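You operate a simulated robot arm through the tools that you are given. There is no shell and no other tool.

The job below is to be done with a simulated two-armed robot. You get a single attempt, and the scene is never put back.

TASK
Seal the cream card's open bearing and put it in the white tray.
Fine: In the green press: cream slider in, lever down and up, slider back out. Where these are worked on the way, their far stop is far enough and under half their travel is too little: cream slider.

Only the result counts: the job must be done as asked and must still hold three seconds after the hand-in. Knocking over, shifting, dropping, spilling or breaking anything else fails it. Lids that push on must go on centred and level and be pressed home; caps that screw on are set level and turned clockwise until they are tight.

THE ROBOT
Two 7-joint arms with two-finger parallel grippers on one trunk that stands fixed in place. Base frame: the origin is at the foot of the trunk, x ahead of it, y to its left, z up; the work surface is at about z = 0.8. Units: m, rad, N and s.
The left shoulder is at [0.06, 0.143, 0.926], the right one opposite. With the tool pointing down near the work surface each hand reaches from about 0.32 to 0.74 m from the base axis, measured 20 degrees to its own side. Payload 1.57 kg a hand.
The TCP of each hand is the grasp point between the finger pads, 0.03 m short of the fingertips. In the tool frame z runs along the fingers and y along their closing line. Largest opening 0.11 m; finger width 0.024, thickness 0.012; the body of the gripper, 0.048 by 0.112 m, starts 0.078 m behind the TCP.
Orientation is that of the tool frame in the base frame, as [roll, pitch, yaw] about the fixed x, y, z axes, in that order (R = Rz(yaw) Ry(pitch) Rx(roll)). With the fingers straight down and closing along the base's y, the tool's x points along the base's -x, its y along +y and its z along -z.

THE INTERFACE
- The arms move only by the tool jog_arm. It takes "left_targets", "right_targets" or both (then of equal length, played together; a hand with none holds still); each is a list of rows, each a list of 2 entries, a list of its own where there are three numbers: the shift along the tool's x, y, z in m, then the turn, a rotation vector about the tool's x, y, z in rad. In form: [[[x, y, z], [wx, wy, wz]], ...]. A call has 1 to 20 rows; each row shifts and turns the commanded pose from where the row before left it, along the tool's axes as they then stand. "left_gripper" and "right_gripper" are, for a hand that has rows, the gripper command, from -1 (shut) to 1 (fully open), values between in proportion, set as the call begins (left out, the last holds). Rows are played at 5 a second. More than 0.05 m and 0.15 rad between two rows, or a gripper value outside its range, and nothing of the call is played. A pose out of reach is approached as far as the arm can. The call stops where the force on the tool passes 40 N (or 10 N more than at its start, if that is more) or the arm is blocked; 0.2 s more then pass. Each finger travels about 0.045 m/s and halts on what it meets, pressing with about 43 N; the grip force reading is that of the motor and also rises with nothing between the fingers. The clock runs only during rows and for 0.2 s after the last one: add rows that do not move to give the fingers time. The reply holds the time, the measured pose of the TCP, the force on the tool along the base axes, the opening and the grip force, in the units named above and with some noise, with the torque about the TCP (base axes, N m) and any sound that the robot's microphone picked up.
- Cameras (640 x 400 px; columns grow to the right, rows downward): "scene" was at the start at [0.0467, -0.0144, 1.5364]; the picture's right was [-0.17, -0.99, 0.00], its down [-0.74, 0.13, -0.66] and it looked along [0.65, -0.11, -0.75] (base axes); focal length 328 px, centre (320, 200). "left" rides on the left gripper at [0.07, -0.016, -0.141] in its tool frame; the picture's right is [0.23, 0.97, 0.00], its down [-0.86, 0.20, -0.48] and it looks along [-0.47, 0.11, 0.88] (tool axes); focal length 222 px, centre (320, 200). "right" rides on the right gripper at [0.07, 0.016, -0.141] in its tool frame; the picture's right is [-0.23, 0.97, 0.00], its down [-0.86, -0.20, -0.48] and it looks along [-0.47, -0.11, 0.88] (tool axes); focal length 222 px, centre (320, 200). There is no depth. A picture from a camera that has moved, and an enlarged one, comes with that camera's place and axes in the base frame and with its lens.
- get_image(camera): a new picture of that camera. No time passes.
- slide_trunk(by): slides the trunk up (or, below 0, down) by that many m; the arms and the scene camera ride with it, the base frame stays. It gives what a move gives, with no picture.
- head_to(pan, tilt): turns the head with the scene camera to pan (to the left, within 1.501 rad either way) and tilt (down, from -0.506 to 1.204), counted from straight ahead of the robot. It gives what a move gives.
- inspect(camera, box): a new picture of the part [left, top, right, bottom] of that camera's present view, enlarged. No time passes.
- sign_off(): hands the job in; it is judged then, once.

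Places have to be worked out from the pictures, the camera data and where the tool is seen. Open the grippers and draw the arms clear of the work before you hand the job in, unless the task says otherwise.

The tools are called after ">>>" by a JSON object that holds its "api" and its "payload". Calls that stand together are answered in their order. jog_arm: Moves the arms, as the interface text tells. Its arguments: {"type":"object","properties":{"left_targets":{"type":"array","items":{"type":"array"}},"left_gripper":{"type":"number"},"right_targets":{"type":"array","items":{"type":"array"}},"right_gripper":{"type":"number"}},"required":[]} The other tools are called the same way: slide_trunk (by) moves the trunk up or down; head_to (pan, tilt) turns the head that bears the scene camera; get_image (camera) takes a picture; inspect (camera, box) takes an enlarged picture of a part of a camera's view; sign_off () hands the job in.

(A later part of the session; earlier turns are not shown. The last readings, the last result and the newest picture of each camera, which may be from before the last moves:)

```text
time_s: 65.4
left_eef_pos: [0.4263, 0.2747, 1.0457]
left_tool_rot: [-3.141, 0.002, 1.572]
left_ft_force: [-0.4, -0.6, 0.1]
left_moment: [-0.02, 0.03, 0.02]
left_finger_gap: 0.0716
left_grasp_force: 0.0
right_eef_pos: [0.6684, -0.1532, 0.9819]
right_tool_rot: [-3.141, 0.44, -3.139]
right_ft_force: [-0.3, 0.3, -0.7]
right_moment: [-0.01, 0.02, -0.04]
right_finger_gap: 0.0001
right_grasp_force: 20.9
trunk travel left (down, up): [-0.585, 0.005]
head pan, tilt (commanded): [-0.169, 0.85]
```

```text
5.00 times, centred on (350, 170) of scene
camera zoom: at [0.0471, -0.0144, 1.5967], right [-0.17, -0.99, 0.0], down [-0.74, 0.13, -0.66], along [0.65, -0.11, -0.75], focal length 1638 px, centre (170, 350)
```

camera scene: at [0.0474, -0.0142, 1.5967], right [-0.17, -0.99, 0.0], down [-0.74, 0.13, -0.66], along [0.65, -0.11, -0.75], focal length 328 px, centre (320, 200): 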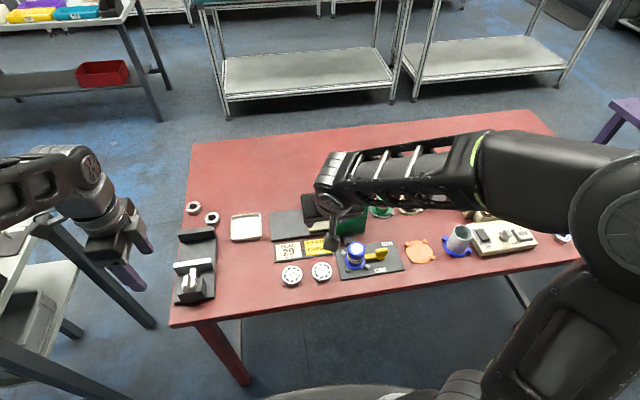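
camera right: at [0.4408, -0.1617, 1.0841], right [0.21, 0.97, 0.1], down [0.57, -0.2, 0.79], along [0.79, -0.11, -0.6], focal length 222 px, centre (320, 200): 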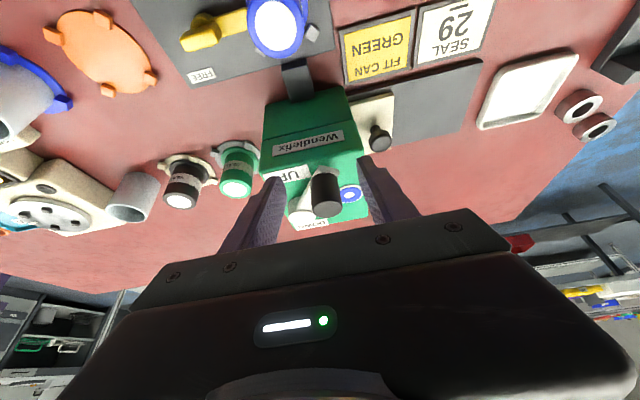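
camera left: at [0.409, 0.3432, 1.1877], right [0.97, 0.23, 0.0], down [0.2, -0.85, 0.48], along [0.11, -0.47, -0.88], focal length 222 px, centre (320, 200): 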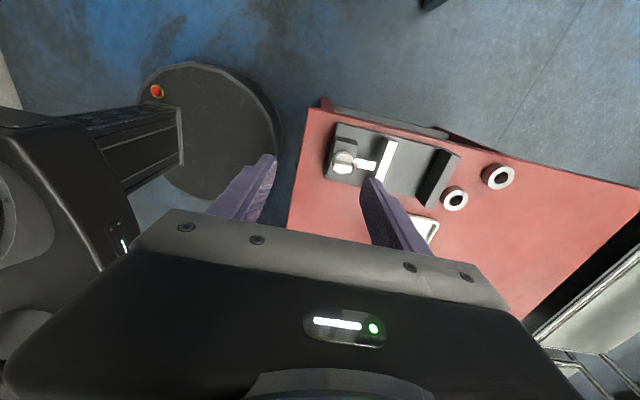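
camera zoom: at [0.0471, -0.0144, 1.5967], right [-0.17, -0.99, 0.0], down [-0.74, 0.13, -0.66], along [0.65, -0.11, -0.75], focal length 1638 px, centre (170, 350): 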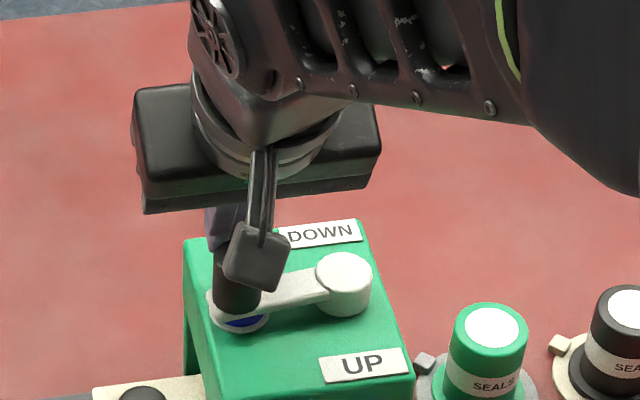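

The lever follows easily. I continue the return along the arc.

>>> {"api": "jog_arm", "payload": {"right_targets": [[[0.0095, -0.0019, -0.0044], [0, 0, 0]], [[0.0091, -0.0036, -0.0042], [0, 0, 0]], [[0.0083, -0.0053, -0.0039], [0, 0, 0]], [[0, 0, 0], [0, 0, 0]]]}}

>>> {"api": "inspect", "payload": {"camera": "right", "box": [240, 110, 400, 240]}}

>>> {"api": "inspect", "payload": {"camera": "scene", "box": [290, 130, 410, 210]}}

```text
time_s: 66.4
left_eef_pos: [0.4278, 0.2739, 1.0446]
left_tool_rot: [-3.141, 0.002, 1.571]
left_ft_force: [-0.4, -0.4, 0.5]
left_moment: [-0.04, 0.0, 0.0]
left_finger_gap: 0.0716
left_grasp_force: 0.1
right_eef_pos: [0.6374, -0.1622, 0.9817]
right_tool_rot: [-3.139, 0.439, -3.14]
right_ft_force: [0.2, 1.1, -0.7]
right_moment: [0.01, 0.0, 0.01]
right_finger_gap: 0.0
right_grasp_force: 21.5
trunk travel left (down, up): [-0.585, 0.005]
head pan, tilt (commanded): [-0.169, 0.85]
```

```text
3.08 times, centred on (320, 175) of right
camera zoom: at [0.5134, -0.1457, 1.0806], right [0.21, 0.97, 0.1], down [0.57, -0.2, 0.8], along [0.8, -0.11, -0.6], focal length 684 px, centre (320, 277)
```

zoom: 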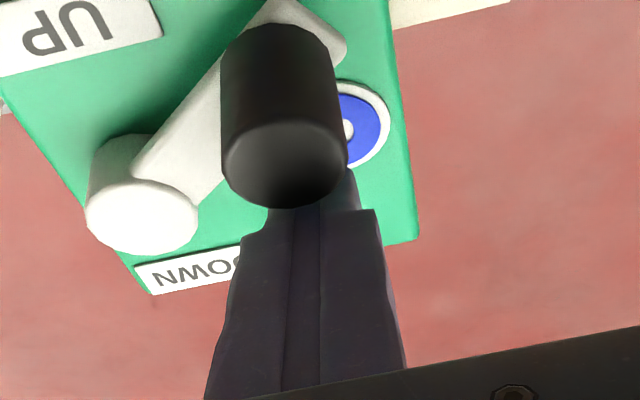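

```text
5.00 times, centred on (350, 170) of scene
camera zoom: at [0.0471, -0.0143, 1.5967], right [-0.17, -0.99, 0.0], down [-0.74, 0.13, -0.66], along [0.65, -0.11, -0.75], focal length 1638 px, centre (170, 350)
```

zoom: 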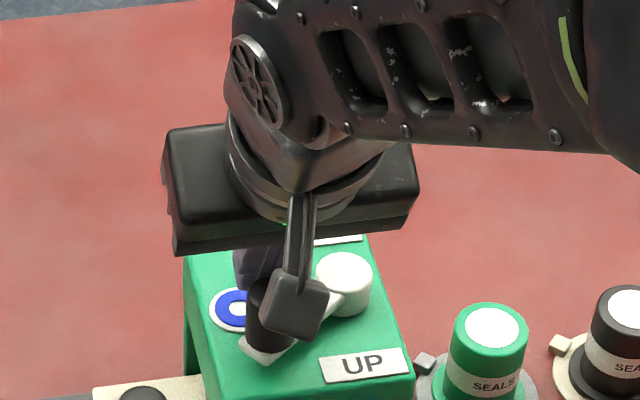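

The knob has drifted slightly to the −y side of the fingers; I follow a bit more in y and pull on to the UP stop.

>>> {"api": "jog_arm", "payload": {"right_targets": [[[0, -0.004, 0], [0, 0, 0]], [[0.0073, -0.0075, -0.0034], [0, 0, 0]], [[0.0054, -0.0065, -0.0025], [0, 0, 0]], [[0, 0, 0], [0, 0, 0]]]}}

>>> {"api": "inspect", "payload": {"camera": "right", "box": [240, 110, 400, 240]}}

>>> {"api": "inspect", "payload": {"camera": "scene", "box": [290, 130, 410, 210]}}

```text
time_s: 67.4
left_eef_pos: [0.4251, 0.2729, 1.0453]
left_tool_rot: [3.141, 0.002, 1.571]
left_ft_force: [0.7, 0.5, 0.5]
left_moment: [0.01, 0.0, 0.0]
left_finger_gap: 0.0716
left_grasp_force: 0.1
right_eef_pos: [0.6233, -0.181, 0.9814]
right_tool_rot: [-3.14, 0.44, -3.14]
right_ft_force: [-0.5, -0.7, 0.2]
right_moment: [0.01, 0.01, -0.02]
right_finger_gap: 0.0
right_grasp_force: 21.3
trunk travel left (down, up): [-0.585, 0.005]
head pan, tilt (commanded): [-0.169, 0.85]
```

```text
3.08 times, centred on (320, 175) of right
camera zoom: at [0.4996, -0.1642, 1.0812], right [0.2, 0.97, 0.1], down [0.57, -0.2, 0.8], along [0.8, -0.11, -0.59], focal length 684 px, centre (320, 277)
```

zoom: 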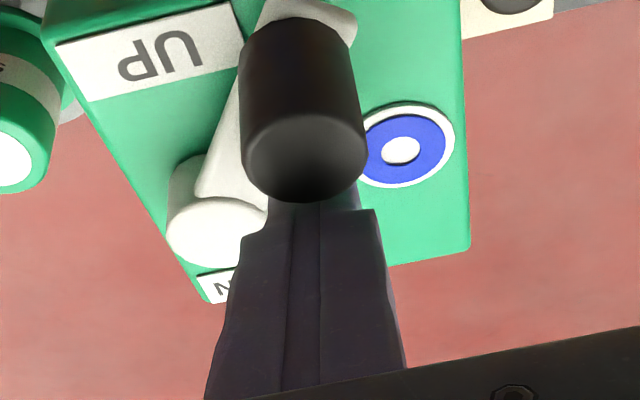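

```text
5.00 times, centred on (350, 170) of scene
camera zoom: at [0.047, -0.0143, 1.5967], right [-0.17, -0.99, 0.0], down [-0.74, 0.13, -0.66], along [0.65, -0.11, -0.75], focal length 1638 px, centre (170, 350)
```

zoom: 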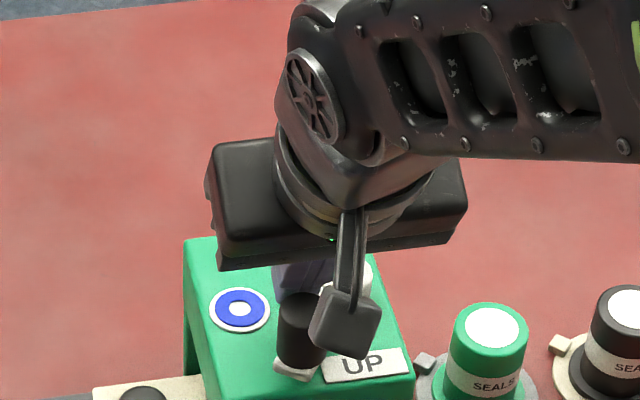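

Almost back at UP. I pull a few more millimetres to feel the UP stop.

>>> {"api": "jog_arm", "payload": {"right_targets": [[[0.0045, -0.003, -0.0021], [0, 0, 0]], [[0.0036, -0.002, -0.0017], [0, 0, 0]], [[0.0027, -0.001, -0.0013], [0, 0, 0]], [[0, 0, 0], [0, 0, 0]]]}}

>>> {"api": "inspect", "payload": {"camera": "right", "box": [240, 110, 400, 240]}}

>>> {"api": "inspect", "payload": {"camera": "scene", "box": [290, 150, 410, 230]}}

```text
time_s: 68.2
left_eef_pos: [0.4266, 0.2717, 1.0443]
left_tool_rot: [-3.142, -0.001, 1.569]
left_ft_force: [0.3, 0.1, 0.1]
left_moment: [-0.03, 0.01, -0.02]
left_finger_gap: 0.0714
left_grasp_force: 0.1
right_eef_pos: [0.6193, -0.187, 0.9888]
right_tool_rot: [3.136, 0.467, 3.14]
right_ft_force: [16.1, -0.6, -2.1]
right_moment: [-0.04, -0.22, -0.06]
right_finger_gap: 0.0
right_grasp_force: 21.1
trunk travel left (down, up): [-0.585, 0.005]
head pan, tilt (commanded): [-0.169, 0.85]
stopped in row 4 (right hand): the force on the tool passed its limit at 42 N (the readings are from after the stop); the commanded pose is now the measured one
```

```text
3.08 times, centred on (320, 175) of right
camera zoom: at [0.4922, -0.171, 1.0841], right [0.2, 0.97, 0.11], down [0.55, -0.2, 0.81], along [0.81, -0.11, -0.58], focal length 684 px, centre (320, 277)
```

zoom: 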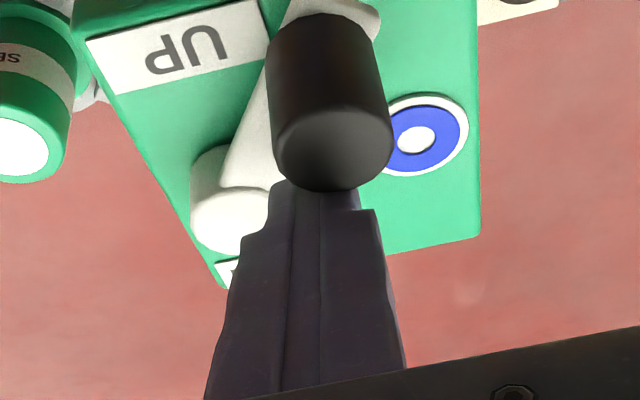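

```text
5.00 times, centred on (350, 190) of scene
camera zoom: at [0.047, -0.0153, 1.5966], right [-0.17, -0.99, 0.0], down [-0.74, 0.13, -0.66], along [0.65, -0.11, -0.75], focal length 1638 px, centre (170, 250)
```

zoom: 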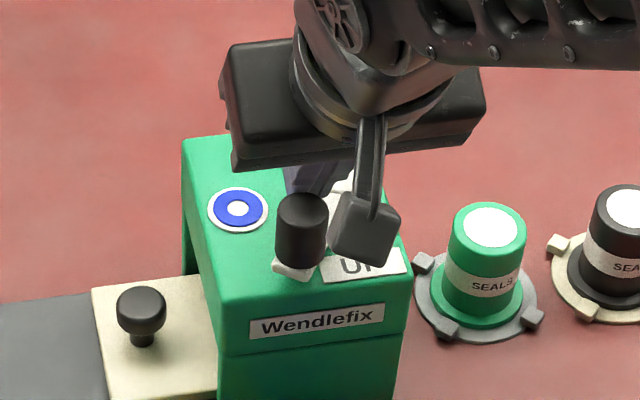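

The UP stop is felt (42 N), and the knob is back at its original picture position. I move off behind, rise above, and retreat to reorient for the slider.

>>> {"api": "jog_arm", "payload": {"right_targets": [[[-0.0071, 0, 0.0036], [0, 0, 0]], [[-0.0203, 0, -0.0402], [0, 0, 0]], [[-0.0135, 0, -0.0268], [0, 0, 0]], [[0.038, 0, -0.0191], [0, 0, 0]], [[0.038, 0, -0.0191], [0, 0, 0]], [[0.038, 0, -0.0191], [0, 0, 0]], [[0, 0, 0], [0, 0.15, 0]], [[0, 0, 0], [0, 0.15, 0]], [[0, 0, 0], [0, 0.15, 0]], [[0, 0, 0], [0, 0.017, 0]], [[0, 0, 0], [0, 0, 0]]]}}

>>> {"api": "inspect", "payload": {"camera": "scene", "box": [260, 150, 400, 240]}}

```text
time_s: 70.7
left_eef_pos: [0.4256, 0.2739, 1.0443]
left_tool_rot: [-3.14, 0.002, 1.57]
left_ft_force: [-0.2, 0.4, -0.3]
left_moment: [-0.02, 0.01, 0.0]
left_finger_gap: 0.0715
left_grasp_force: 0.0
right_eef_pos: [0.4993, -0.1852, 1.063]
right_tool_rot: [3.139, -0.007, -3.138]
right_ft_force: [0.2, -0.4, -0.2]
right_moment: [-0.03, 0.0, 0.03]
right_finger_gap: 0.0001
right_grasp_force: 21.1
trunk travel left (down, up): [-0.585, 0.005]
head pan, tilt (commanded): [-0.169, 0.85]
```

```text
4.44 times, centred on (330, 195) of scene
camera zoom: at [0.0474, -0.0142, 1.5967], right [-0.17, -0.99, 0.0], down [-0.74, 0.13, -0.66], along [0.65, -0.11, -0.75], focal length 1456 px, centre (276, 222)
```

zoom: 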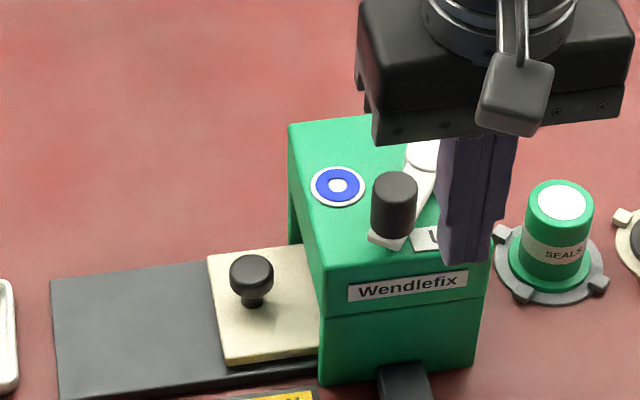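

Lever is UP again. I rotate the right hand back to closing along x, open it, and bring it above the slider knob (now near y≈−0.098).

>>> {"api": "jog_arm", "payload": {"right_targets": [[[0, 0, 0], [0, 0.007, 0.15]], [[0, 0, 0], [0, 0, 0.15]], [[0, 0, 0], [0, 0, 0.15]], [[0, 0, 0], [0, 0, 0.15]], [[0, 0, 0], [0, 0, 0.15]], [[0, 0, 0], [0, 0, 0.15]], [[0, 0, 0], [0, 0, 0.15]], [[0, 0, 0], [0, 0, 0.15]], [[0, 0, 0], [0, 0, 0.15]], [[0, 0, 0], [0, 0, 0.15]], [[0, 0, 0], [0, 0, 0.0708]], [[0.0283, 0.017, 0.02], [0, 0, 0]], [[0.0283, 0.017, 0.02], [0, 0, 0]], [[0.0283, 0.017, 0.02], [0, 0, 0]], [[0, 0.035, 0.03], [0, 0, 0]], [[0, 0.035, 0.03], [0, 0, 0]], [[0.001, 0.03, 0.02], [0, 0, 0]], [[0, 0, 0], [0, 0, 0]], [[0, 0, 0], [0, 0, 0]]], "right_gripper": 0}}

>>> {"api": "get_image", "payload": {"camera": "right"}}

>>> {"api": "inspect", "payload": {"camera": "scene", "box": [260, 150, 400, 240]}}

```text
time_s: 74.7
left_eef_pos: [0.4247, 0.2737, 1.0464]
left_tool_rot: [-3.14, 0.002, 1.571]
left_ft_force: [-0.6, -0.3, -0.3]
left_moment: [-0.01, 0.02, 0.0]
left_finger_gap: 0.0715
left_grasp_force: 0.0
right_eef_pos: [0.6474, -0.0995, 0.9211]
right_tool_rot: [-3.126, -0.003, 1.574]
right_ft_force: [-0.2, -0.1, -0.6]
right_moment: [-0.04, 0.01, 0.02]
right_finger_gap: 0.0551
right_grasp_force: 0.1
trunk travel left (down, up): [-0.585, 0.005]
head pan, tilt (commanded): [-0.169, 0.85]
```

```text
taken
camera right: at [0.6653, -0.0287, 1.0628], right [0.97, -0.22, -0.02], down [-0.19, -0.86, 0.48], along [-0.12, -0.46, -0.88], focal length 222 px, centre (320, 200)
```

right: 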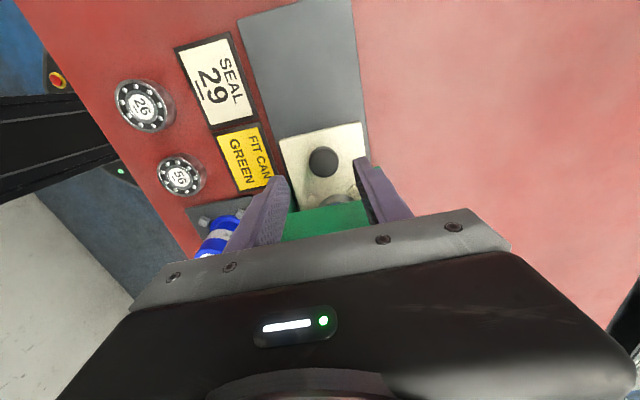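

```text
4.44 times, centred on (330, 195) of scene
camera zoom: at [0.0474, -0.0144, 1.5967], right [-0.17, -0.99, 0.0], down [-0.74, 0.13, -0.66], along [0.65, -0.11, -0.75], focal length 1456 px, centre (276, 222)
```

zoom: 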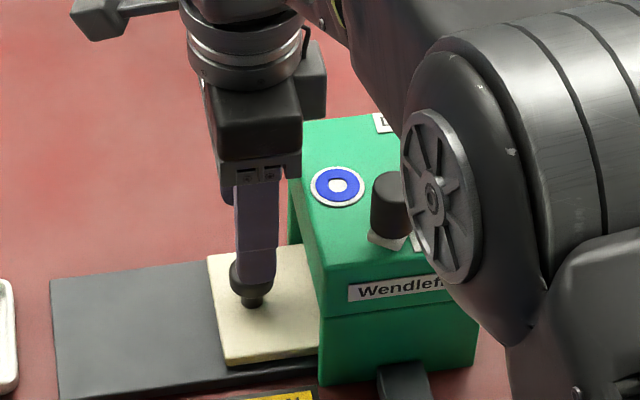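

Knob reads at (0.6495, −0.097). I correct the small tilt, align, and lower to z≈0.858 around the knob.

>>> {"api": "jog_arm", "payload": {"right_targets": [[[0.0015, 0.002, 0.02], [-0.0155, 0, 0]], [[0, 0, 0.02], [0, 0, 0]], [[0, 0, 0.015], [0, 0, 0]], [[0, 0, 0.008], [0, 0, 0]], [[0, 0, 0], [0, 0, 0]], [[0, 0, 0], [0, 0, 0]]]}}

>>> {"api": "get_image", "payload": {"camera": "right"}}

>>> {"api": "inspect", "payload": {"camera": "scene", "box": [260, 150, 400, 240]}}

```text
time_s: 76.0
left_eef_pos: [0.4255, 0.2744, 1.0447]
left_tool_rot: [-3.141, 0.003, 1.57]
left_ft_force: [-0.4, -0.3, -0.4]
left_moment: [0.02, -0.02, 0.01]
left_finger_gap: 0.0714
left_grasp_force: 0.0
right_eef_pos: [0.6495, -0.096, 0.8583]
right_tool_rot: [3.139, -0.004, 1.574]
right_ft_force: [0.1, -0.2, -0.2]
right_moment: [-0.01, 0.02, 0.0]
right_finger_gap: 0.0548
right_grasp_force: 0.2
trunk travel left (down, up): [-0.585, 0.005]
head pan, tilt (commanded): [-0.169, 0.85]
```

```text
taken
camera right: at [0.6647, -0.0267, 1.0004], right [0.97, -0.22, 0.0], down [-0.2, -0.86, 0.47], along [-0.11, -0.46, -0.88], focal length 222 px, centre (320, 200)
```

right: 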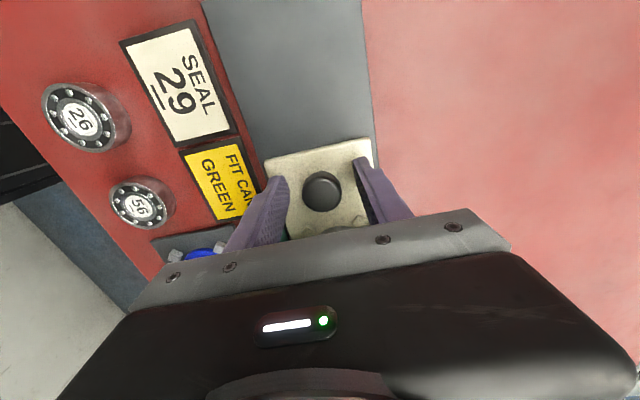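

```text
4.44 times, centred on (330, 195) of scene
camera zoom: at [0.047, -0.0143, 1.5967], right [-0.17, -0.99, 0.0], down [-0.74, 0.13, -0.66], along [0.65, -0.11, -0.75], focal length 1456 px, centre (276, 222)
```

zoom: 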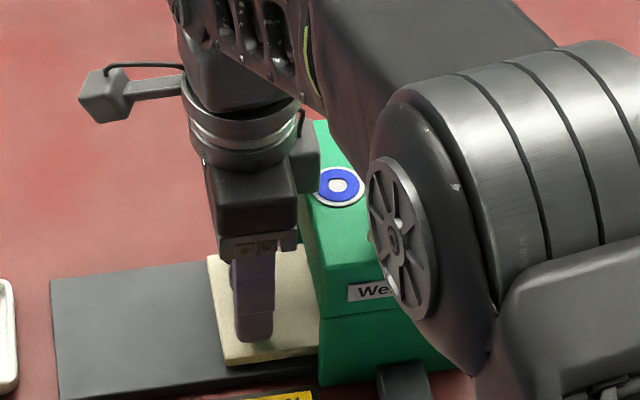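

The knob is centred in the fingers; I close on it.

>>> {"api": "jog_arm", "payload": {"right_targets": [[[-0.001, 0, 0], [0, 0, 0]], [[0, 0, 0], [0, 0, 0]], [[0, 0, 0], [0, 0, 0]], [[0, 0, 0], [0, 0, 0]], [[0, 0, 0], [0, 0, 0]]], "right_gripper": -1}}

```text
time_s: 77.2
left_eef_pos: [0.4254, 0.2746, 1.0448]
left_tool_rot: [-3.14, 0.002, 1.572]
left_ft_force: [-0.6, -0.2, -0.7]
left_moment: [-0.02, 0.0, 0.0]
left_finger_gap: 0.0713
left_grasp_force: 0.0
right_eef_pos: [0.6501, -0.0967, 0.8581]
right_tool_rot: [3.142, -0.004, 1.577]
right_ft_force: [8.3, -0.3, 0.5]
right_moment: [0.05, -0.17, 0.03]
right_finger_gap: 0.0295
right_grasp_force: 39.3
trunk travel left (down, up): [-0.585, 0.005]
head pan, tilt (commanded): [-0.169, 0.85]
```

Gripped (gap 0.0295). I draw the slider back out (+y), relieving ~1 mm in x.

>>> {"api": "jog_arm", "payload": {"right_targets": [[[0.008, 0.001, 0], [0, 0, 0]], [[0.014, 0, 0], [0, 0, 0]], [[0.014, 0, 0], [0, 0, 0]], [[0.014, 0, 0], [0, 0, 0]], [[0, 0, 0], [0, 0, 0]]]}}

>>> {"api": "inspect", "payload": {"camera": "scene", "box": [250, 150, 390, 240]}}

>>> {"api": "get_image", "payload": {"camera": "right"}}

```text
time_s: 78.5
left_eef_pos: [0.425, 0.2739, 1.0461]
left_tool_rot: [-3.142, 0.002, 1.572]
left_ft_force: [0.0, 0.4, 0.3]
left_moment: [0.03, 0.01, -0.01]
left_finger_gap: 0.0716
left_grasp_force: 0.0
right_eef_pos: [0.6502, -0.0473, 0.858]
right_tool_rot: [3.138, -0.004, 1.574]
right_ft_force: [7.6, 1.7, 11.4]
right_moment: [-0.23, -0.02, 0.04]
right_finger_gap: 0.0297
right_grasp_force: 39.2
trunk travel left (down, up): [-0.585, 0.005]
head pan, tilt (commanded): [-0.169, 0.85]
```

```text
4.44 times, centred on (320, 195) of scene
camera zoom: at [0.0467, -0.0142, 1.5968], right [-0.17, -0.99, 0.0], down [-0.74, 0.13, -0.66], along [0.65, -0.11, -0.75], focal length 1456 px, centre (320, 222)
```

zoom: 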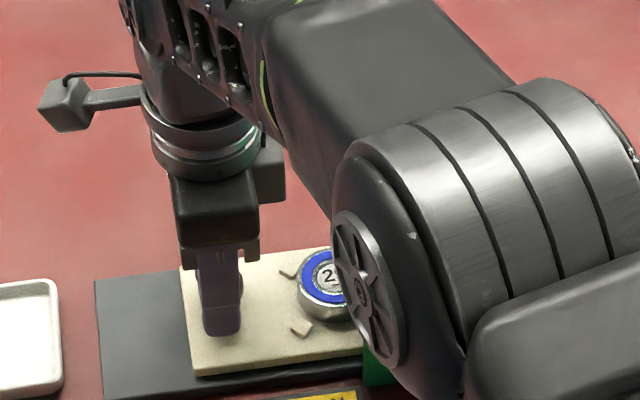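

```text
taken
camera right: at [0.6649, 0.0218, 1.0005], right [0.97, -0.22, 0.0], down [-0.2, -0.86, 0.47], along [-0.1, -0.46, -0.88], focal length 222 px, centre (320, 200)
```

right: 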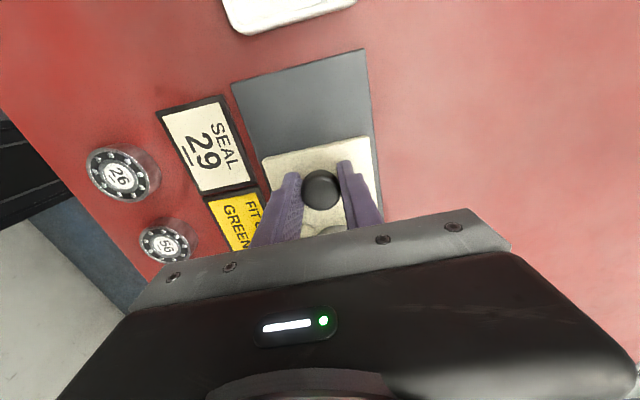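

The bearing now carries a blue seal ring: sealed. I pull the slider on out to its outer stop.

>>> {"api": "jog_arm", "payload": {"right_targets": [[[0.013, 0.001, 0], [0, 0, 0]], [[0.013, 0, 0], [0, 0, 0]], [[0.013, 0, 0], [0, 0, 0]], [[0.009, 0, 0], [0, 0, 0]], [[0.003, 0, 0], [0, 0, 0]], [[0, 0, 0], [0, 0, 0]]]}}

>>> {"api": "inspect", "payload": {"camera": "scene", "box": [250, 150, 390, 240]}}

>>> {"api": "get_image", "payload": {"camera": "right"}}

```text
time_s: 79.8
left_eef_pos: [0.4262, 0.2733, 1.045]
left_tool_rot: [-3.141, 0.001, 1.571]
left_ft_force: [0.2, -0.3, 0.9]
left_moment: [-0.02, -0.01, -0.03]
left_finger_gap: 0.0717
left_grasp_force: 0.2
right_eef_pos: [0.6498, 0.0033, 0.8585]
right_tool_rot: [-3.141, -0.004, 1.575]
right_ft_force: [6.0, -2.7, 4.1]
right_moment: [0.23, -0.07, 0.01]
right_finger_gap: 0.0292
right_grasp_force: 39.2
trunk travel left (down, up): [-0.585, 0.005]
head pan, tilt (commanded): [-0.169, 0.85]
```

```text
4.44 times, centred on (320, 195) of scene
camera zoom: at [0.0473, -0.0147, 1.5966], right [-0.17, -0.99, 0.0], down [-0.74, 0.13, -0.66], along [0.65, -0.11, -0.75], focal length 1456 px, centre (320, 222)
```

zoom: 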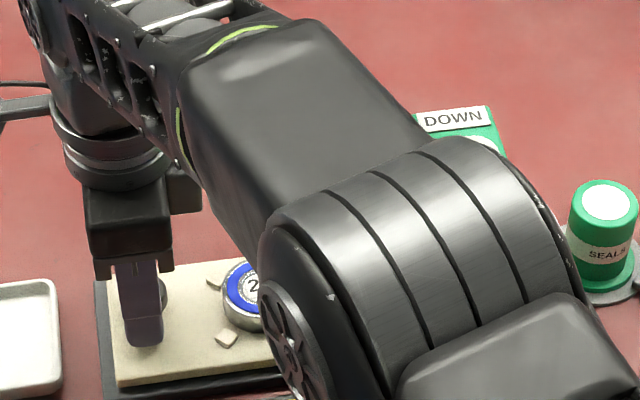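

```text
taken
camera right: at [0.6656, 0.0718, 1.0003], right [0.97, -0.22, 0.0], down [-0.2, -0.86, 0.48], along [-0.11, -0.46, -0.88], focal length 222 px, centre (320, 200)
```

right: 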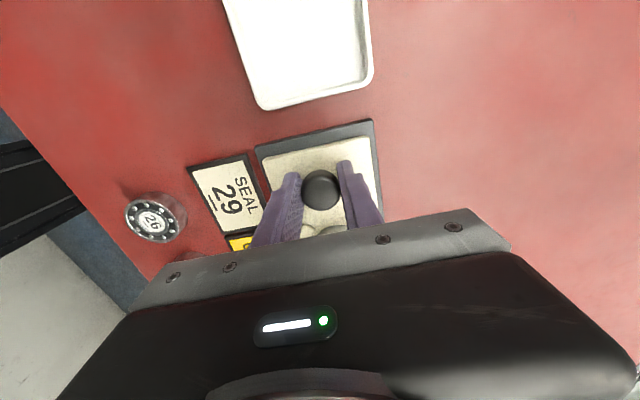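

Slider is back at its starting place (knob y≈0.003). A further small pull confirms the outer stop.

>>> {"api": "jog_arm", "payload": {"right_targets": [[[0.002, 0, 0], [0, 0, 0]], [[0.001, 0, 0], [0, 0, 0]], [[0, 0, 0], [0, 0, 0]]]}}

```text
time_s: 80.7
left_eef_pos: [0.4249, 0.2713, 1.0458]
left_tool_rot: [3.141, 0.001, 1.57]
left_ft_force: [0.1, -0.3, 0.2]
left_moment: [-0.05, -0.02, 0.0]
left_finger_gap: 0.0715
left_grasp_force: 0.1
right_eef_pos: [0.6495, 0.003, 0.859]
right_tool_rot: [-3.14, 0.002, 1.573]
right_ft_force: [6.1, -20.5, 5.2]
right_moment: [0.04, -0.03, -0.24]
right_finger_gap: 0.0295
right_grasp_force: 39.1
trunk travel left (down, up): [-0.585, 0.005]
head pan, tilt (commanded): [-0.169, 0.85]
```

The outer stop pushes back at 20 N: slider fully out. I relieve, open the fingers, rise and move the right hand away.

>>> {"api": "jog_arm", "payload": {"right_targets": [[[-0.003, 0, 0], [0, 0, 0]], [[0, 0, 0], [0, 0, 0]]]}}

>>> {"api": "jog_arm", "payload": {"right_targets": [[[0, 0, 0], [0, 0, 0]], [[0, 0, 0], [0, 0, 0]], [[0, 0, 0], [0, 0, 0]], [[0, 0, -0.02], [0, 0, 0]], [[0, 0, -0.03], [0, 0, 0]], [[0, 0, -0.02], [0, 0, 0]], [[0, -0.035, -0.025], [0, 0, 0]], [[0, -0.035, -0.03], [0, 0, 0]], [[0, -0.035, -0.03], [0, 0, 0]], [[0, -0.03, -0.03], [0, 0, 0]]], "right_gripper": 0}}

>>> {"api": "get_image", "payload": {"camera": "scene"}}

```text
time_s: 81.2
left_eef_pos: [0.4267, 0.2722, 1.0455]
left_tool_rot: [-3.14, 0.002, 1.572]
left_ft_force: [0.2, 0.8, -0.2]
left_moment: [-0.02, 0.01, -0.03]
left_finger_gap: 0.0716
left_grasp_force: 0.0
right_eef_pos: [0.6509, 0.0027, 0.8587]
right_tool_rot: [3.142, -0.003, 1.576]
right_ft_force: [5.6, -13.6, 0.9]
right_moment: [-0.92, -0.15, 0.21]
right_finger_gap: 0.0294
right_grasp_force: 39.0
trunk travel left (down, up): [-0.585, 0.005]
head pan, tilt (commanded): [-0.169, 0.85]
```

```text
time_s: 83.5
left_eef_pos: [0.425, 0.2736, 1.0452]
left_tool_rot: [-3.14, 0.003, 1.571]
left_ft_force: [0.2, 0.4, -0.1]
left_moment: [0.03, -0.02, -0.04]
left_finger_gap: 0.0715
left_grasp_force: 0.1
right_eef_pos: [0.5166, -0.0001, 1.045]
right_tool_rot: [3.141, -0.005, 1.575]
right_ft_force: [0.6, 0.6, 0.5]
right_moment: [-0.02, 0.01, -0.01]
right_finger_gap: 0.0547
right_grasp_force: 0.1
trunk travel left (down, up): [-0.585, 0.005]
head pan, tilt (commanded): [-0.169, 0.85]
```

```text
taken
camera scene: at [0.046, -0.0146, 1.5967], right [-0.17, -0.99, 0.0], down [-0.74, 0.13, -0.66], along [0.65, -0.11, -0.75], focal length 328 px, centre (320, 200)
```

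scene: 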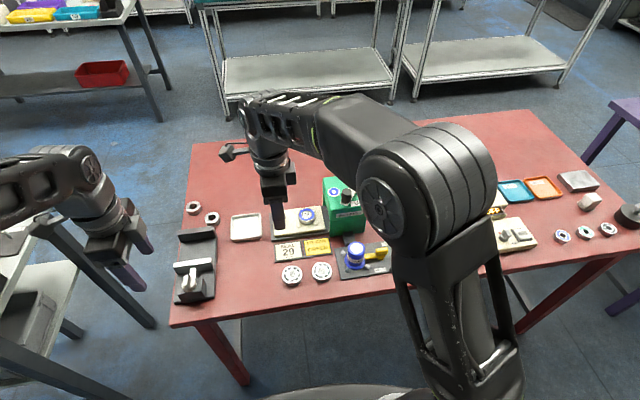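

I retract the right hand to its own side, up and away.

>>> {"api": "jog_arm", "payload": {"right_targets": [[[-0.02, -0.02, -0.03], [0, 0, 0]], [[-0.045, -0.01, -0.008], [0, 0, 0]], [[-0.045, -0.01, -0.008], [0, 0, 0]], [[-0.045, -0.01, -0.008], [0, 0, 0]], [[-0.045, -0.01, -0.008], [0, 0, 0]], [[-0.045, -0.01, -0.008], [0, 0, 0]], [[-0.045, -0.01, -0.008], [0, 0, 0]], [[-0.045, -0.01, 0], [0, 0, 0]], [[-0.045, -0.01, 0], [0, 0, 0]], [[0, 0, 0], [0, 0, 0]]]}}

>>> {"api": "inspect", "payload": {"camera": "scene", "box": [220, 160, 380, 260]}}

>>> {"api": "inspect", "payload": {"camera": "scene", "box": [285, 190, 345, 230]}}

```text
time_s: 85.7
left_eef_pos: [0.426, 0.2731, 1.0453]
left_tool_rot: [-3.141, 0.003, 1.57]
left_ft_force: [1.2, -0.7, 0.9]
left_moment: [-0.01, 0.0, 0.02]
left_finger_gap: 0.0715
left_grasp_force: 0.1
right_eef_pos: [0.4166, -0.3782, 1.1206]
right_tool_rot: [3.139, -0.004, 1.575]
right_ft_force: [0.1, 0.2, 0.4]
right_moment: [0.02, 0.0, 0.0]
right_finger_gap: 0.0552
right_grasp_force: 0.0
trunk travel left (down, up): [-0.585, 0.005]
head pan, tilt (commanded): [-0.169, 0.85]
```

```text
4.00 times, centred on (300, 210) of scene
camera zoom: at [0.0471, -0.0138, 1.5967], right [-0.17, -0.99, 0.0], down [-0.74, 0.13, -0.66], along [0.65, -0.11, -0.75], focal length 1310 px, centre (400, 160)
```

zoom: 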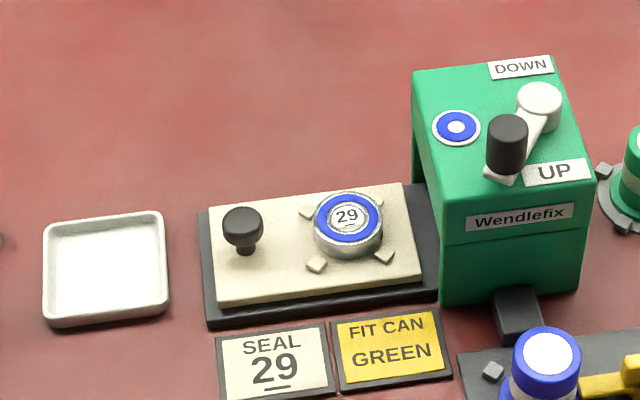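

```text
10.00 times, centred on (315, 210) of scene
camera zoom: at [0.0471, -0.0138, 1.5967], right [-0.17, -0.99, 0.0], down [-0.74, 0.13, -0.66], along [0.65, -0.11, -0.75], focal length 3276 px, centre (370, 100)
```

zoom: 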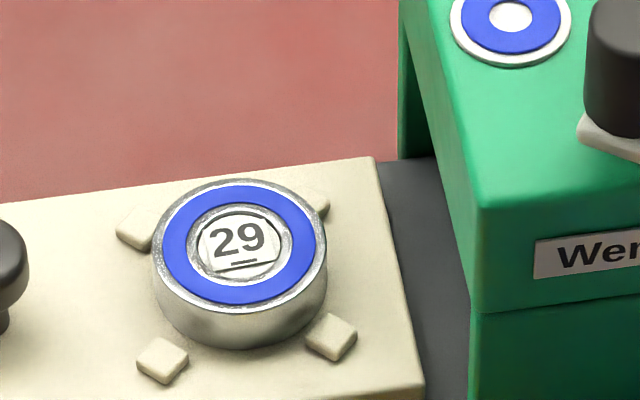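

Seal is on, slider is out and lever UP. Now I bring the left hand back over to the nest (with a slight 0.06 rad outward tilt for reach) to pick up bearing 29.

>>> {"api": "jog_arm", "payload": {"left_targets": [[[-0.039, 0.0191, 0.0093], [0, 0, 0]], [[-0.039, 0.0191, 0.0093], [0, 0, 0]], [[-0.039, 0.0191, 0.0093], [0, 0, 0]], [[-0.039, 0.0191, 0.0093], [0, 0, 0]], [[-0.039, 0.0191, 0.0093], [0, 0, 0]], [[-0.039, 0.0191, 0.0093], [0, 0, 0]], [[-0.039, 0.0191, 0.0093], [0, 0, 0]], [[0, 0, 0], [-0.06, 0, 0]], [[-0.02, 0.026, 0.02], [0, 0, 0]], [[-0.02, 0.026, 0.02], [0, 0, 0]], [[-0.02, 0.026, 0.02], [0, 0, 0]], [[0, 0, 0], [0, 0, 0]]]}}

>>> {"api": "get_image", "payload": {"camera": "left"}}

>>> {"api": "inspect", "payload": {"camera": "scene", "box": [250, 150, 390, 240]}}

```text
time_s: 88.2
left_eef_pos: [0.6412, -0.0588, 0.9215]
left_tool_rot: [3.082, 0.002, 1.571]
left_ft_force: [-0.2, 0.4, -0.1]
left_moment: [-0.02, -0.01, -0.01]
left_finger_gap: 0.0715
left_grasp_force: 0.0
right_eef_pos: [0.4157, -0.379, 1.1198]
right_tool_rot: [3.14, -0.003, 1.574]
right_ft_force: [0.2, 0.1, 0.4]
right_moment: [-0.02, 0.01, 0.04]
right_finger_gap: 0.055
right_grasp_force: 0.0
trunk travel left (down, up): [-0.585, 0.005]
head pan, tilt (commanded): [-0.169, 0.85]
```

```text
taken
camera left: at [0.6169, 0.0093, 1.0639], right [0.97, 0.23, 0.06], down [0.17, -0.85, 0.49], along [0.16, -0.47, -0.87], focal length 222 px, centre (320, 200)
```

left: 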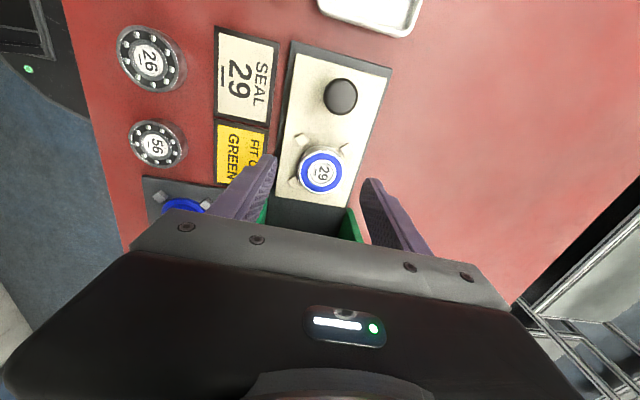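

```text
4.44 times, centred on (320, 195) of scene
camera zoom: at [0.0459, -0.0138, 1.5968], right [-0.17, -0.99, 0.0], down [-0.74, 0.13, -0.66], along [0.65, -0.11, -0.75], focal length 1456 px, centre (320, 222)
```

zoom: 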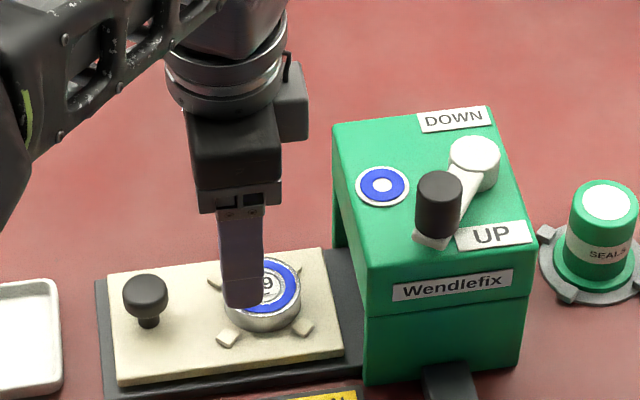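

Bearing 29 reads at (0.652, −0.077). I move over it while lowering to z≈0.89, then verify.

>>> {"api": "jog_arm", "payload": {"left_targets": [[[-0.0093, 0.0045, 0.015], [0, 0, 0]], [[-0.0092, 0.0045, 0.015], [0, 0, 0]], [[0, 0, 0], [0, 0, 0]], [[0, 0, 0], [0, 0, 0]]]}}

>>> {"api": "inspect", "payload": {"camera": "left", "box": [240, 100, 400, 230]}}

>>> {"api": "inspect", "payload": {"camera": "scene", "box": [285, 180, 345, 220]}}

```text
time_s: 89.2
left_eef_pos: [0.651, -0.0799, 0.8945]
left_tool_rot: [3.082, 0.001, 1.57]
left_ft_force: [-0.3, 0.1, 0.0]
left_moment: [-0.01, 0.01, -0.01]
left_finger_gap: 0.0715
left_grasp_force: 0.1
right_eef_pos: [0.4174, -0.3778, 1.1205]
right_tool_rot: [3.14, -0.003, 1.575]
right_ft_force: [0.4, -0.2, -0.4]
right_moment: [0.0, 0.03, 0.01]
right_finger_gap: 0.0549
right_grasp_force: 0.0
trunk travel left (down, up): [-0.585, 0.005]
head pan, tilt (commanded): [-0.169, 0.85]
```

```text
3.08 times, centred on (320, 165) of left
camera zoom: at [0.6268, -0.0105, 1.0363], right [0.97, 0.23, 0.06], down [0.17, -0.85, 0.49], along [0.16, -0.47, -0.87], focal length 684 px, centre (320, 308)
```

zoom: 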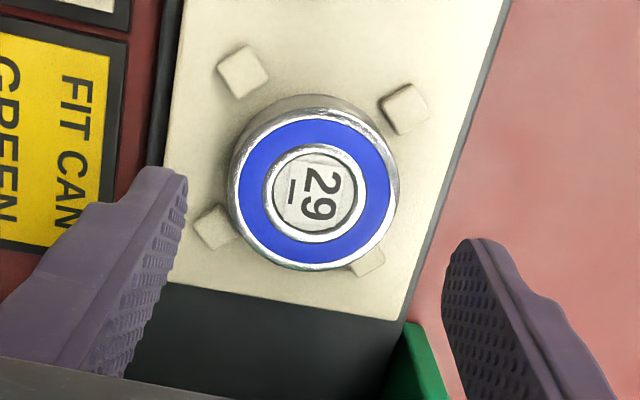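

```text
10.00 times, centred on (315, 200) of scene
camera zoom: at [0.0471, -0.0146, 1.5967], right [-0.17, -0.99, 0.0], down [-0.74, 0.13, -0.66], along [0.65, -0.11, -0.75], focal length 3276 px, centre (370, 200)
```

zoom: 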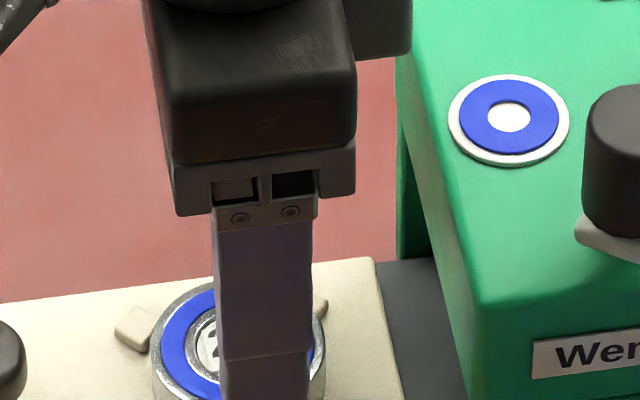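

I correct +0.003 in y and lower around the bearing to z≈0.861.

>>> {"api": "jog_arm", "payload": {"left_targets": [[[0.003, -0.001, 0.012], [0, 0, 0]], [[0, 0, 0.012], [0, 0, 0]], [[0, 0, 0.0095], [0, 0, 0]], [[0, 0, 0], [0, 0, 0]], [[0, 0, 0], [0, 0, 0]]]}}

>>> {"api": "inspect", "payload": {"camera": "left", "box": [240, 100, 400, 230]}}

>>> {"api": "inspect", "payload": {"camera": "scene", "box": [285, 190, 345, 230]}}

```text
time_s: 90.5
left_eef_pos: [0.6521, -0.0758, 0.8615]
left_tool_rot: [3.083, 0.002, 1.573]
left_ft_force: [-0.1, -0.1, -0.3]
left_moment: [-0.03, 0.0, -0.01]
left_finger_gap: 0.0716
left_grasp_force: 0.0
right_eef_pos: [0.4153, -0.3797, 1.1199]
right_tool_rot: [3.139, -0.004, 1.576]
right_ft_force: [-0.2, -0.4, -0.5]
right_moment: [0.01, -0.04, -0.02]
right_finger_gap: 0.0549
right_grasp_force: 0.0
trunk travel left (down, up): [-0.585, 0.005]
head pan, tilt (commanded): [-0.169, 0.85]
```

```text
3.08 times, centred on (320, 165) of left
camera zoom: at [0.6281, -0.006, 1.0036], right [0.97, 0.23, 0.06], down [0.17, -0.85, 0.49], along [0.16, -0.47, -0.87], focal length 684 px, centre (320, 308)
```

zoom: 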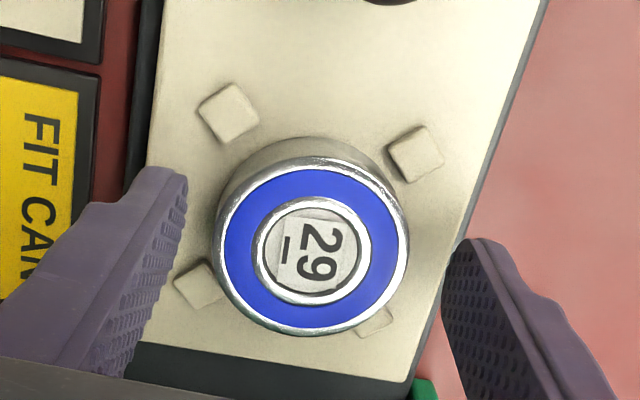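

```text
10.00 times, centred on (315, 210) of scene
camera zoom: at [0.047, -0.0145, 1.5967], right [-0.17, -0.99, 0.0], down [-0.74, 0.13, -0.66], along [0.65, -0.11, -0.75], focal length 3276 px, centre (370, 100)
```

zoom: 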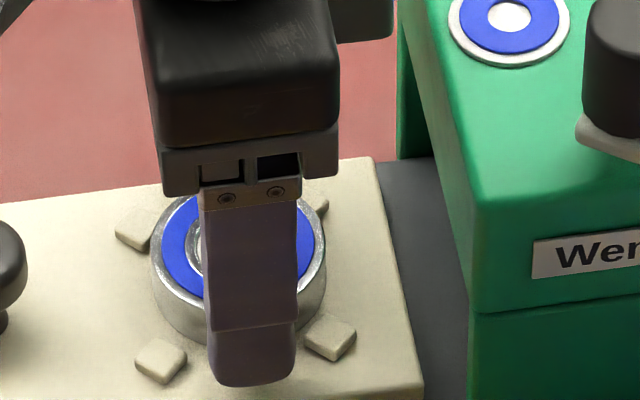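

The bearing is centred between the fingers. I lower 3 mm more for a better hold and close.

>>> {"api": "jog_arm", "payload": {"left_targets": [[[0, 0, 0.003], [0, 0, 0]], [[0, 0, 0], [0, 0, 0]]]}}

>>> {"api": "jog_arm", "payload": {"left_targets": [[[0, 0, 0], [0, 0, 0]], [[0, 0, 0], [0, 0, 0]], [[0, 0, 0], [0, 0, 0]], [[0, 0, 0], [0, 0, 0]], [[0, 0, 0], [0, 0, 0]]], "left_gripper": -1}}

>>> {"api": "inspect", "payload": {"camera": "left", "box": [240, 100, 400, 230]}}

```text
time_s: 91.0
left_eef_pos: [0.6522, -0.0755, 0.861]
left_tool_rot: [3.081, 0.002, 1.57]
left_ft_force: [-0.5, 0.2, 0.1]
left_moment: [0.03, 0.0, 0.02]
left_finger_gap: 0.0715
left_grasp_force: 0.0
right_eef_pos: [0.4166, -0.3789, 1.1206]
right_tool_rot: [3.139, -0.004, 1.574]
right_ft_force: [-0.3, 0.1, -0.1]
right_moment: [-0.03, 0.0, -0.03]
right_finger_gap: 0.0552
right_grasp_force: 0.0
trunk travel left (down, up): [-0.585, 0.005]
head pan, tilt (commanded): [-0.169, 0.85]
```

```text
time_s: 92.2
left_eef_pos: [0.6517, -0.0756, 0.8597]
left_tool_rot: [3.083, 0.003, 1.57]
left_ft_force: [-2.5, -0.5, -1.0]
left_moment: [0.01, 0.1, 0.02]
left_finger_gap: 0.0511
left_grasp_force: 42.8
right_eef_pos: [0.4157, -0.3788, 1.1191]
right_tool_rot: [3.14, -0.004, 1.573]
right_ft_force: [0.5, 0.1, -0.3]
right_moment: [0.01, 0.0, 0.01]
right_finger_gap: 0.0552
right_grasp_force: 0.0
trunk travel left (down, up): [-0.585, 0.005]
head pan, tilt (commanded): [-0.169, 0.85]
```

```text
3.08 times, centred on (320, 165) of left
camera zoom: at [0.6278, -0.0058, 1.0008], right [0.97, 0.23, 0.06], down [0.17, -0.85, 0.49], along [0.16, -0.47, -0.87], focal length 684 px, centre (320, 308)
```

zoom: 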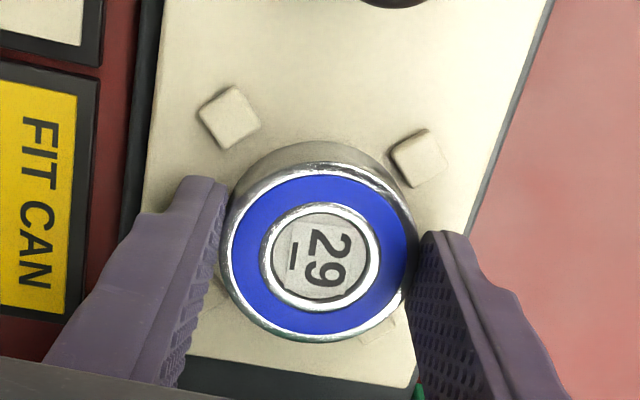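

Firmly gripped (gap 0.0511). I lift it out, draw back and up, then carry it along +y toward the white tray and remove the tilt.

>>> {"api": "jog_arm", "payload": {"left_targets": [[[0, 0, -0.015], [0, 0, 0]], [[0, 0, -0.018], [0, 0, 0]], [[0, -0.03, -0.025], [0, 0, 0]], [[0, -0.025, -0.03], [0, 0, 0]], [[0.045, 0, 0], [0, 0, 0]], [[0.045, 0, 0], [0, 0, 0]], [[0.045, 0, 0], [0, 0, 0]], [[0.045, 0, 0], [0, 0, 0]], [[0, 0, 0], [0.06, 0, 0]], [[0, 0, 0], [0, 0, 0]]]}}

>>> {"api": "get_image", "payload": {"camera": "left"}}

>>> {"api": "inspect", "payload": {"camera": "scene", "box": [210, 150, 370, 250]}}

```text
time_s: 94.5
left_eef_pos: [0.5933, 0.1055, 0.9424]
left_tool_rot: [3.139, 0.001, 1.571]
left_ft_force: [-0.6, 0.5, -2.2]
left_moment: [-0.02, -0.03, 0.02]
left_finger_gap: 0.051
left_grasp_force: 42.7
right_eef_pos: [0.4155, -0.3793, 1.1207]
right_tool_rot: [3.14, -0.003, 1.574]
right_ft_force: [0.0, 0.1, 0.1]
right_moment: [0.0, -0.04, 0.01]
right_finger_gap: 0.055
right_grasp_force: 0.1
trunk travel left (down, up): [-0.585, 0.005]
head pan, tilt (commanded): [-0.169, 0.85]
```

```text
taken
camera left: at [0.5777, 0.1748, 1.0856], right [0.97, 0.23, 0.0], down [0.2, -0.85, 0.48], along [0.11, -0.47, -0.88], focal length 222 px, centre (320, 200)
```

left: 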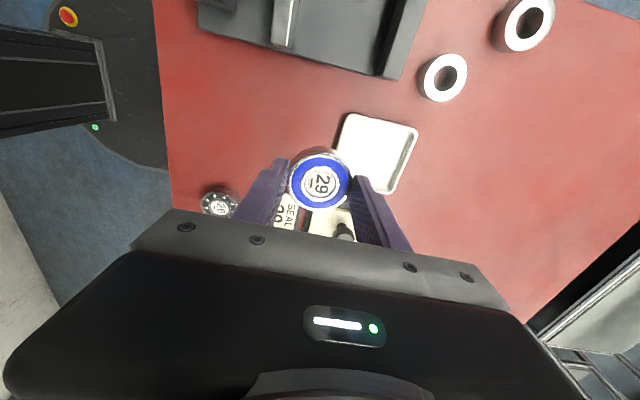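

```text
4.00 times, centred on (290, 200) of scene
camera zoom: at [0.0466, -0.014, 1.5967], right [-0.17, -0.99, 0.0], down [-0.74, 0.13, -0.66], along [0.65, -0.11, -0.75], focal length 1310 px, centre (440, 200)
```

zoom: 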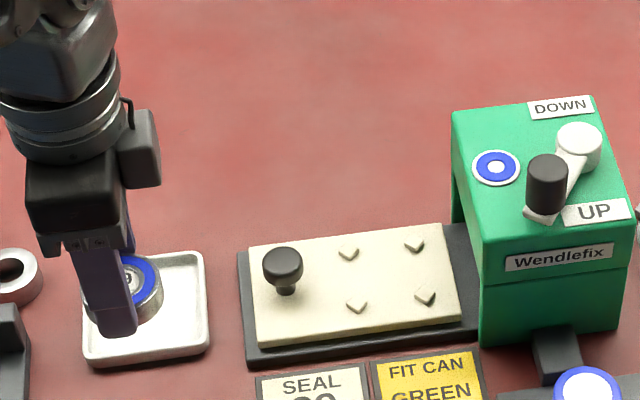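

Tray centre works out to ≈(0.660, 0.106), outer size ≈0.087. I move over it and turn the hand 45° so the fingers lie along its diagonal.

>>> {"api": "jog_arm", "payload": {"left_targets": [[[0, 0.034, 0.015], [0, 0, 0]], [[0, 0.033, 0.015], [0, 0, 0]], [[0, 0, 0], [0, 0, -0.15]], [[0, 0, 0], [0, 0, -0.15]], [[0, 0, 0], [0, 0, -0.15]], [[0, 0, 0], [0, 0, -0.15]], [[0, 0, 0], [0, 0, -0.15]], [[0, 0, 0], [0, 0, -0.035]], [[0, 0, 0], [0, 0, 0]], [[0, 0, 0], [0, 0, 0]]]}}

>>> {"api": "get_image", "payload": {"camera": "left"}}

>>> {"api": "inspect", "payload": {"camera": "scene", "box": [210, 170, 310, 250]}}

```text
time_s: 96.7
left_eef_pos: [0.6588, 0.1054, 0.9132]
left_tool_rot: [-3.14, 0.001, 2.354]
left_ft_force: [-0.6, -0.6, -2.4]
left_moment: [-0.02, -0.03, 0.03]
left_finger_gap: 0.051
left_grasp_force: 42.4
right_eef_pos: [0.4166, -0.3797, 1.1196]
right_tool_rot: [3.14, -0.004, 1.577]
right_ft_force: [0.4, 0.4, 0.1]
right_moment: [-0.01, 0.03, -0.03]
right_finger_gap: 0.0551
right_grasp_force: 0.0
trunk travel left (down, up): [-0.585, 0.005]
head pan, tilt (commanded): [-0.169, 0.85]
```

```text
taken
camera left: at [0.5991, 0.1425, 1.0555], right [0.53, 0.85, 0.0], down [0.75, -0.46, 0.48], along [0.41, -0.25, -0.88], focal length 222 px, centre (320, 200)
```

left: 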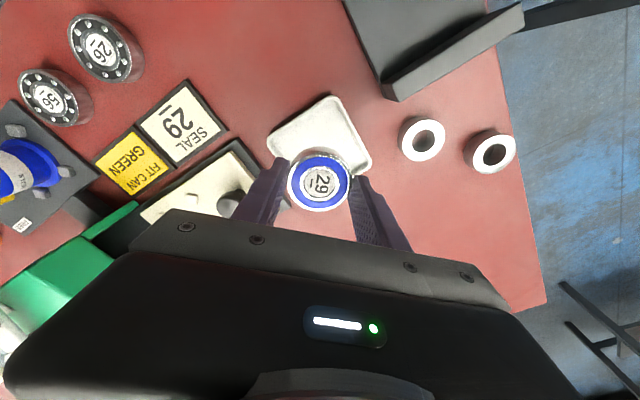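

```text
5.00 times, centred on (260, 210) of scene
camera zoom: at [0.0472, -0.0144, 1.5967], right [-0.17, -0.99, 0.0], down [-0.74, 0.13, -0.66], along [0.65, -0.11, -0.75], focal length 1638 px, centre (620, 150)
```

zoom: 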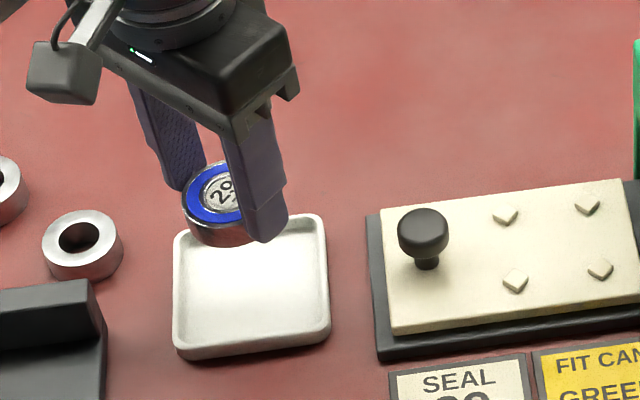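

Tray centre ≈(0.6585, 0.107); the bearing hangs right over it. I lower in steps toward the tray floor.

>>> {"api": "jog_arm", "payload": {"left_targets": [[[0.001, 0.001, 0.02], [0, 0, 0]], [[0, 0, 0.02], [0, 0, 0]], [[0, 0, 0.015], [0, 0, 0]], [[0, 0, 0.007], [0, 0, 0]], [[0, 0, 0], [0, 0, 0]]]}}

>>> {"api": "get_image", "payload": {"camera": "left"}}

>>> {"api": "inspect", "payload": {"camera": "scene", "box": [210, 170, 310, 250]}}

```text
time_s: 97.8
left_eef_pos: [0.6598, 0.107, 0.8514]
left_tool_rot: [-3.14, 0.0, 2.355]
left_ft_force: [-0.2, 0.5, -1.9]
left_moment: [-0.01, 0.01, -0.02]
left_finger_gap: 0.0509
left_grasp_force: 43.1
right_eef_pos: [0.4164, -0.3789, 1.1212]
right_tool_rot: [3.14, -0.004, 1.573]
right_ft_force: [0.8, 0.3, -0.5]
right_moment: [-0.01, 0.01, 0.0]
right_finger_gap: 0.055
right_grasp_force: 0.0
trunk travel left (down, up): [-0.585, 0.005]
head pan, tilt (commanded): [-0.169, 0.85]
```

```text
taken
camera left: at [0.5997, 0.1433, 0.9931], right [0.53, 0.85, 0.0], down [0.75, -0.46, 0.48], along [0.41, -0.25, -0.88], focal length 222 px, centre (320, 200)
```

left: 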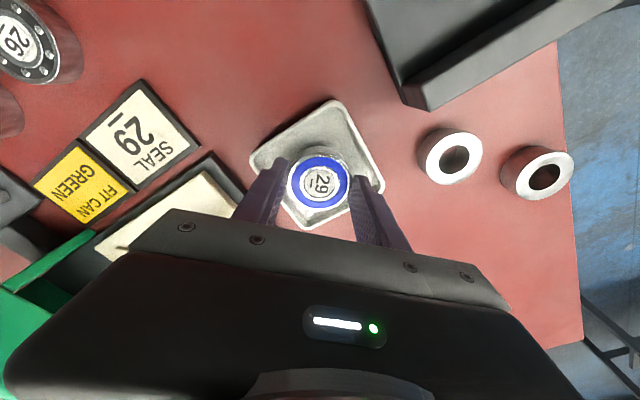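

```text
5.00 times, centred on (260, 210) of scene
camera zoom: at [0.0472, -0.0144, 1.5967], right [-0.17, -0.99, 0.0], down [-0.74, 0.13, -0.66], along [0.65, -0.11, -0.75], focal length 1638 px, centre (620, 150)
```

zoom: 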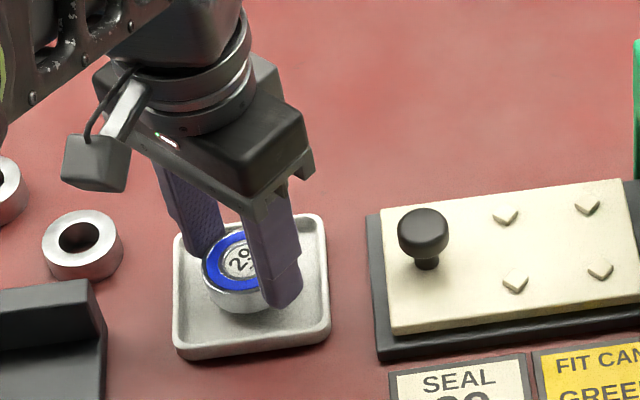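

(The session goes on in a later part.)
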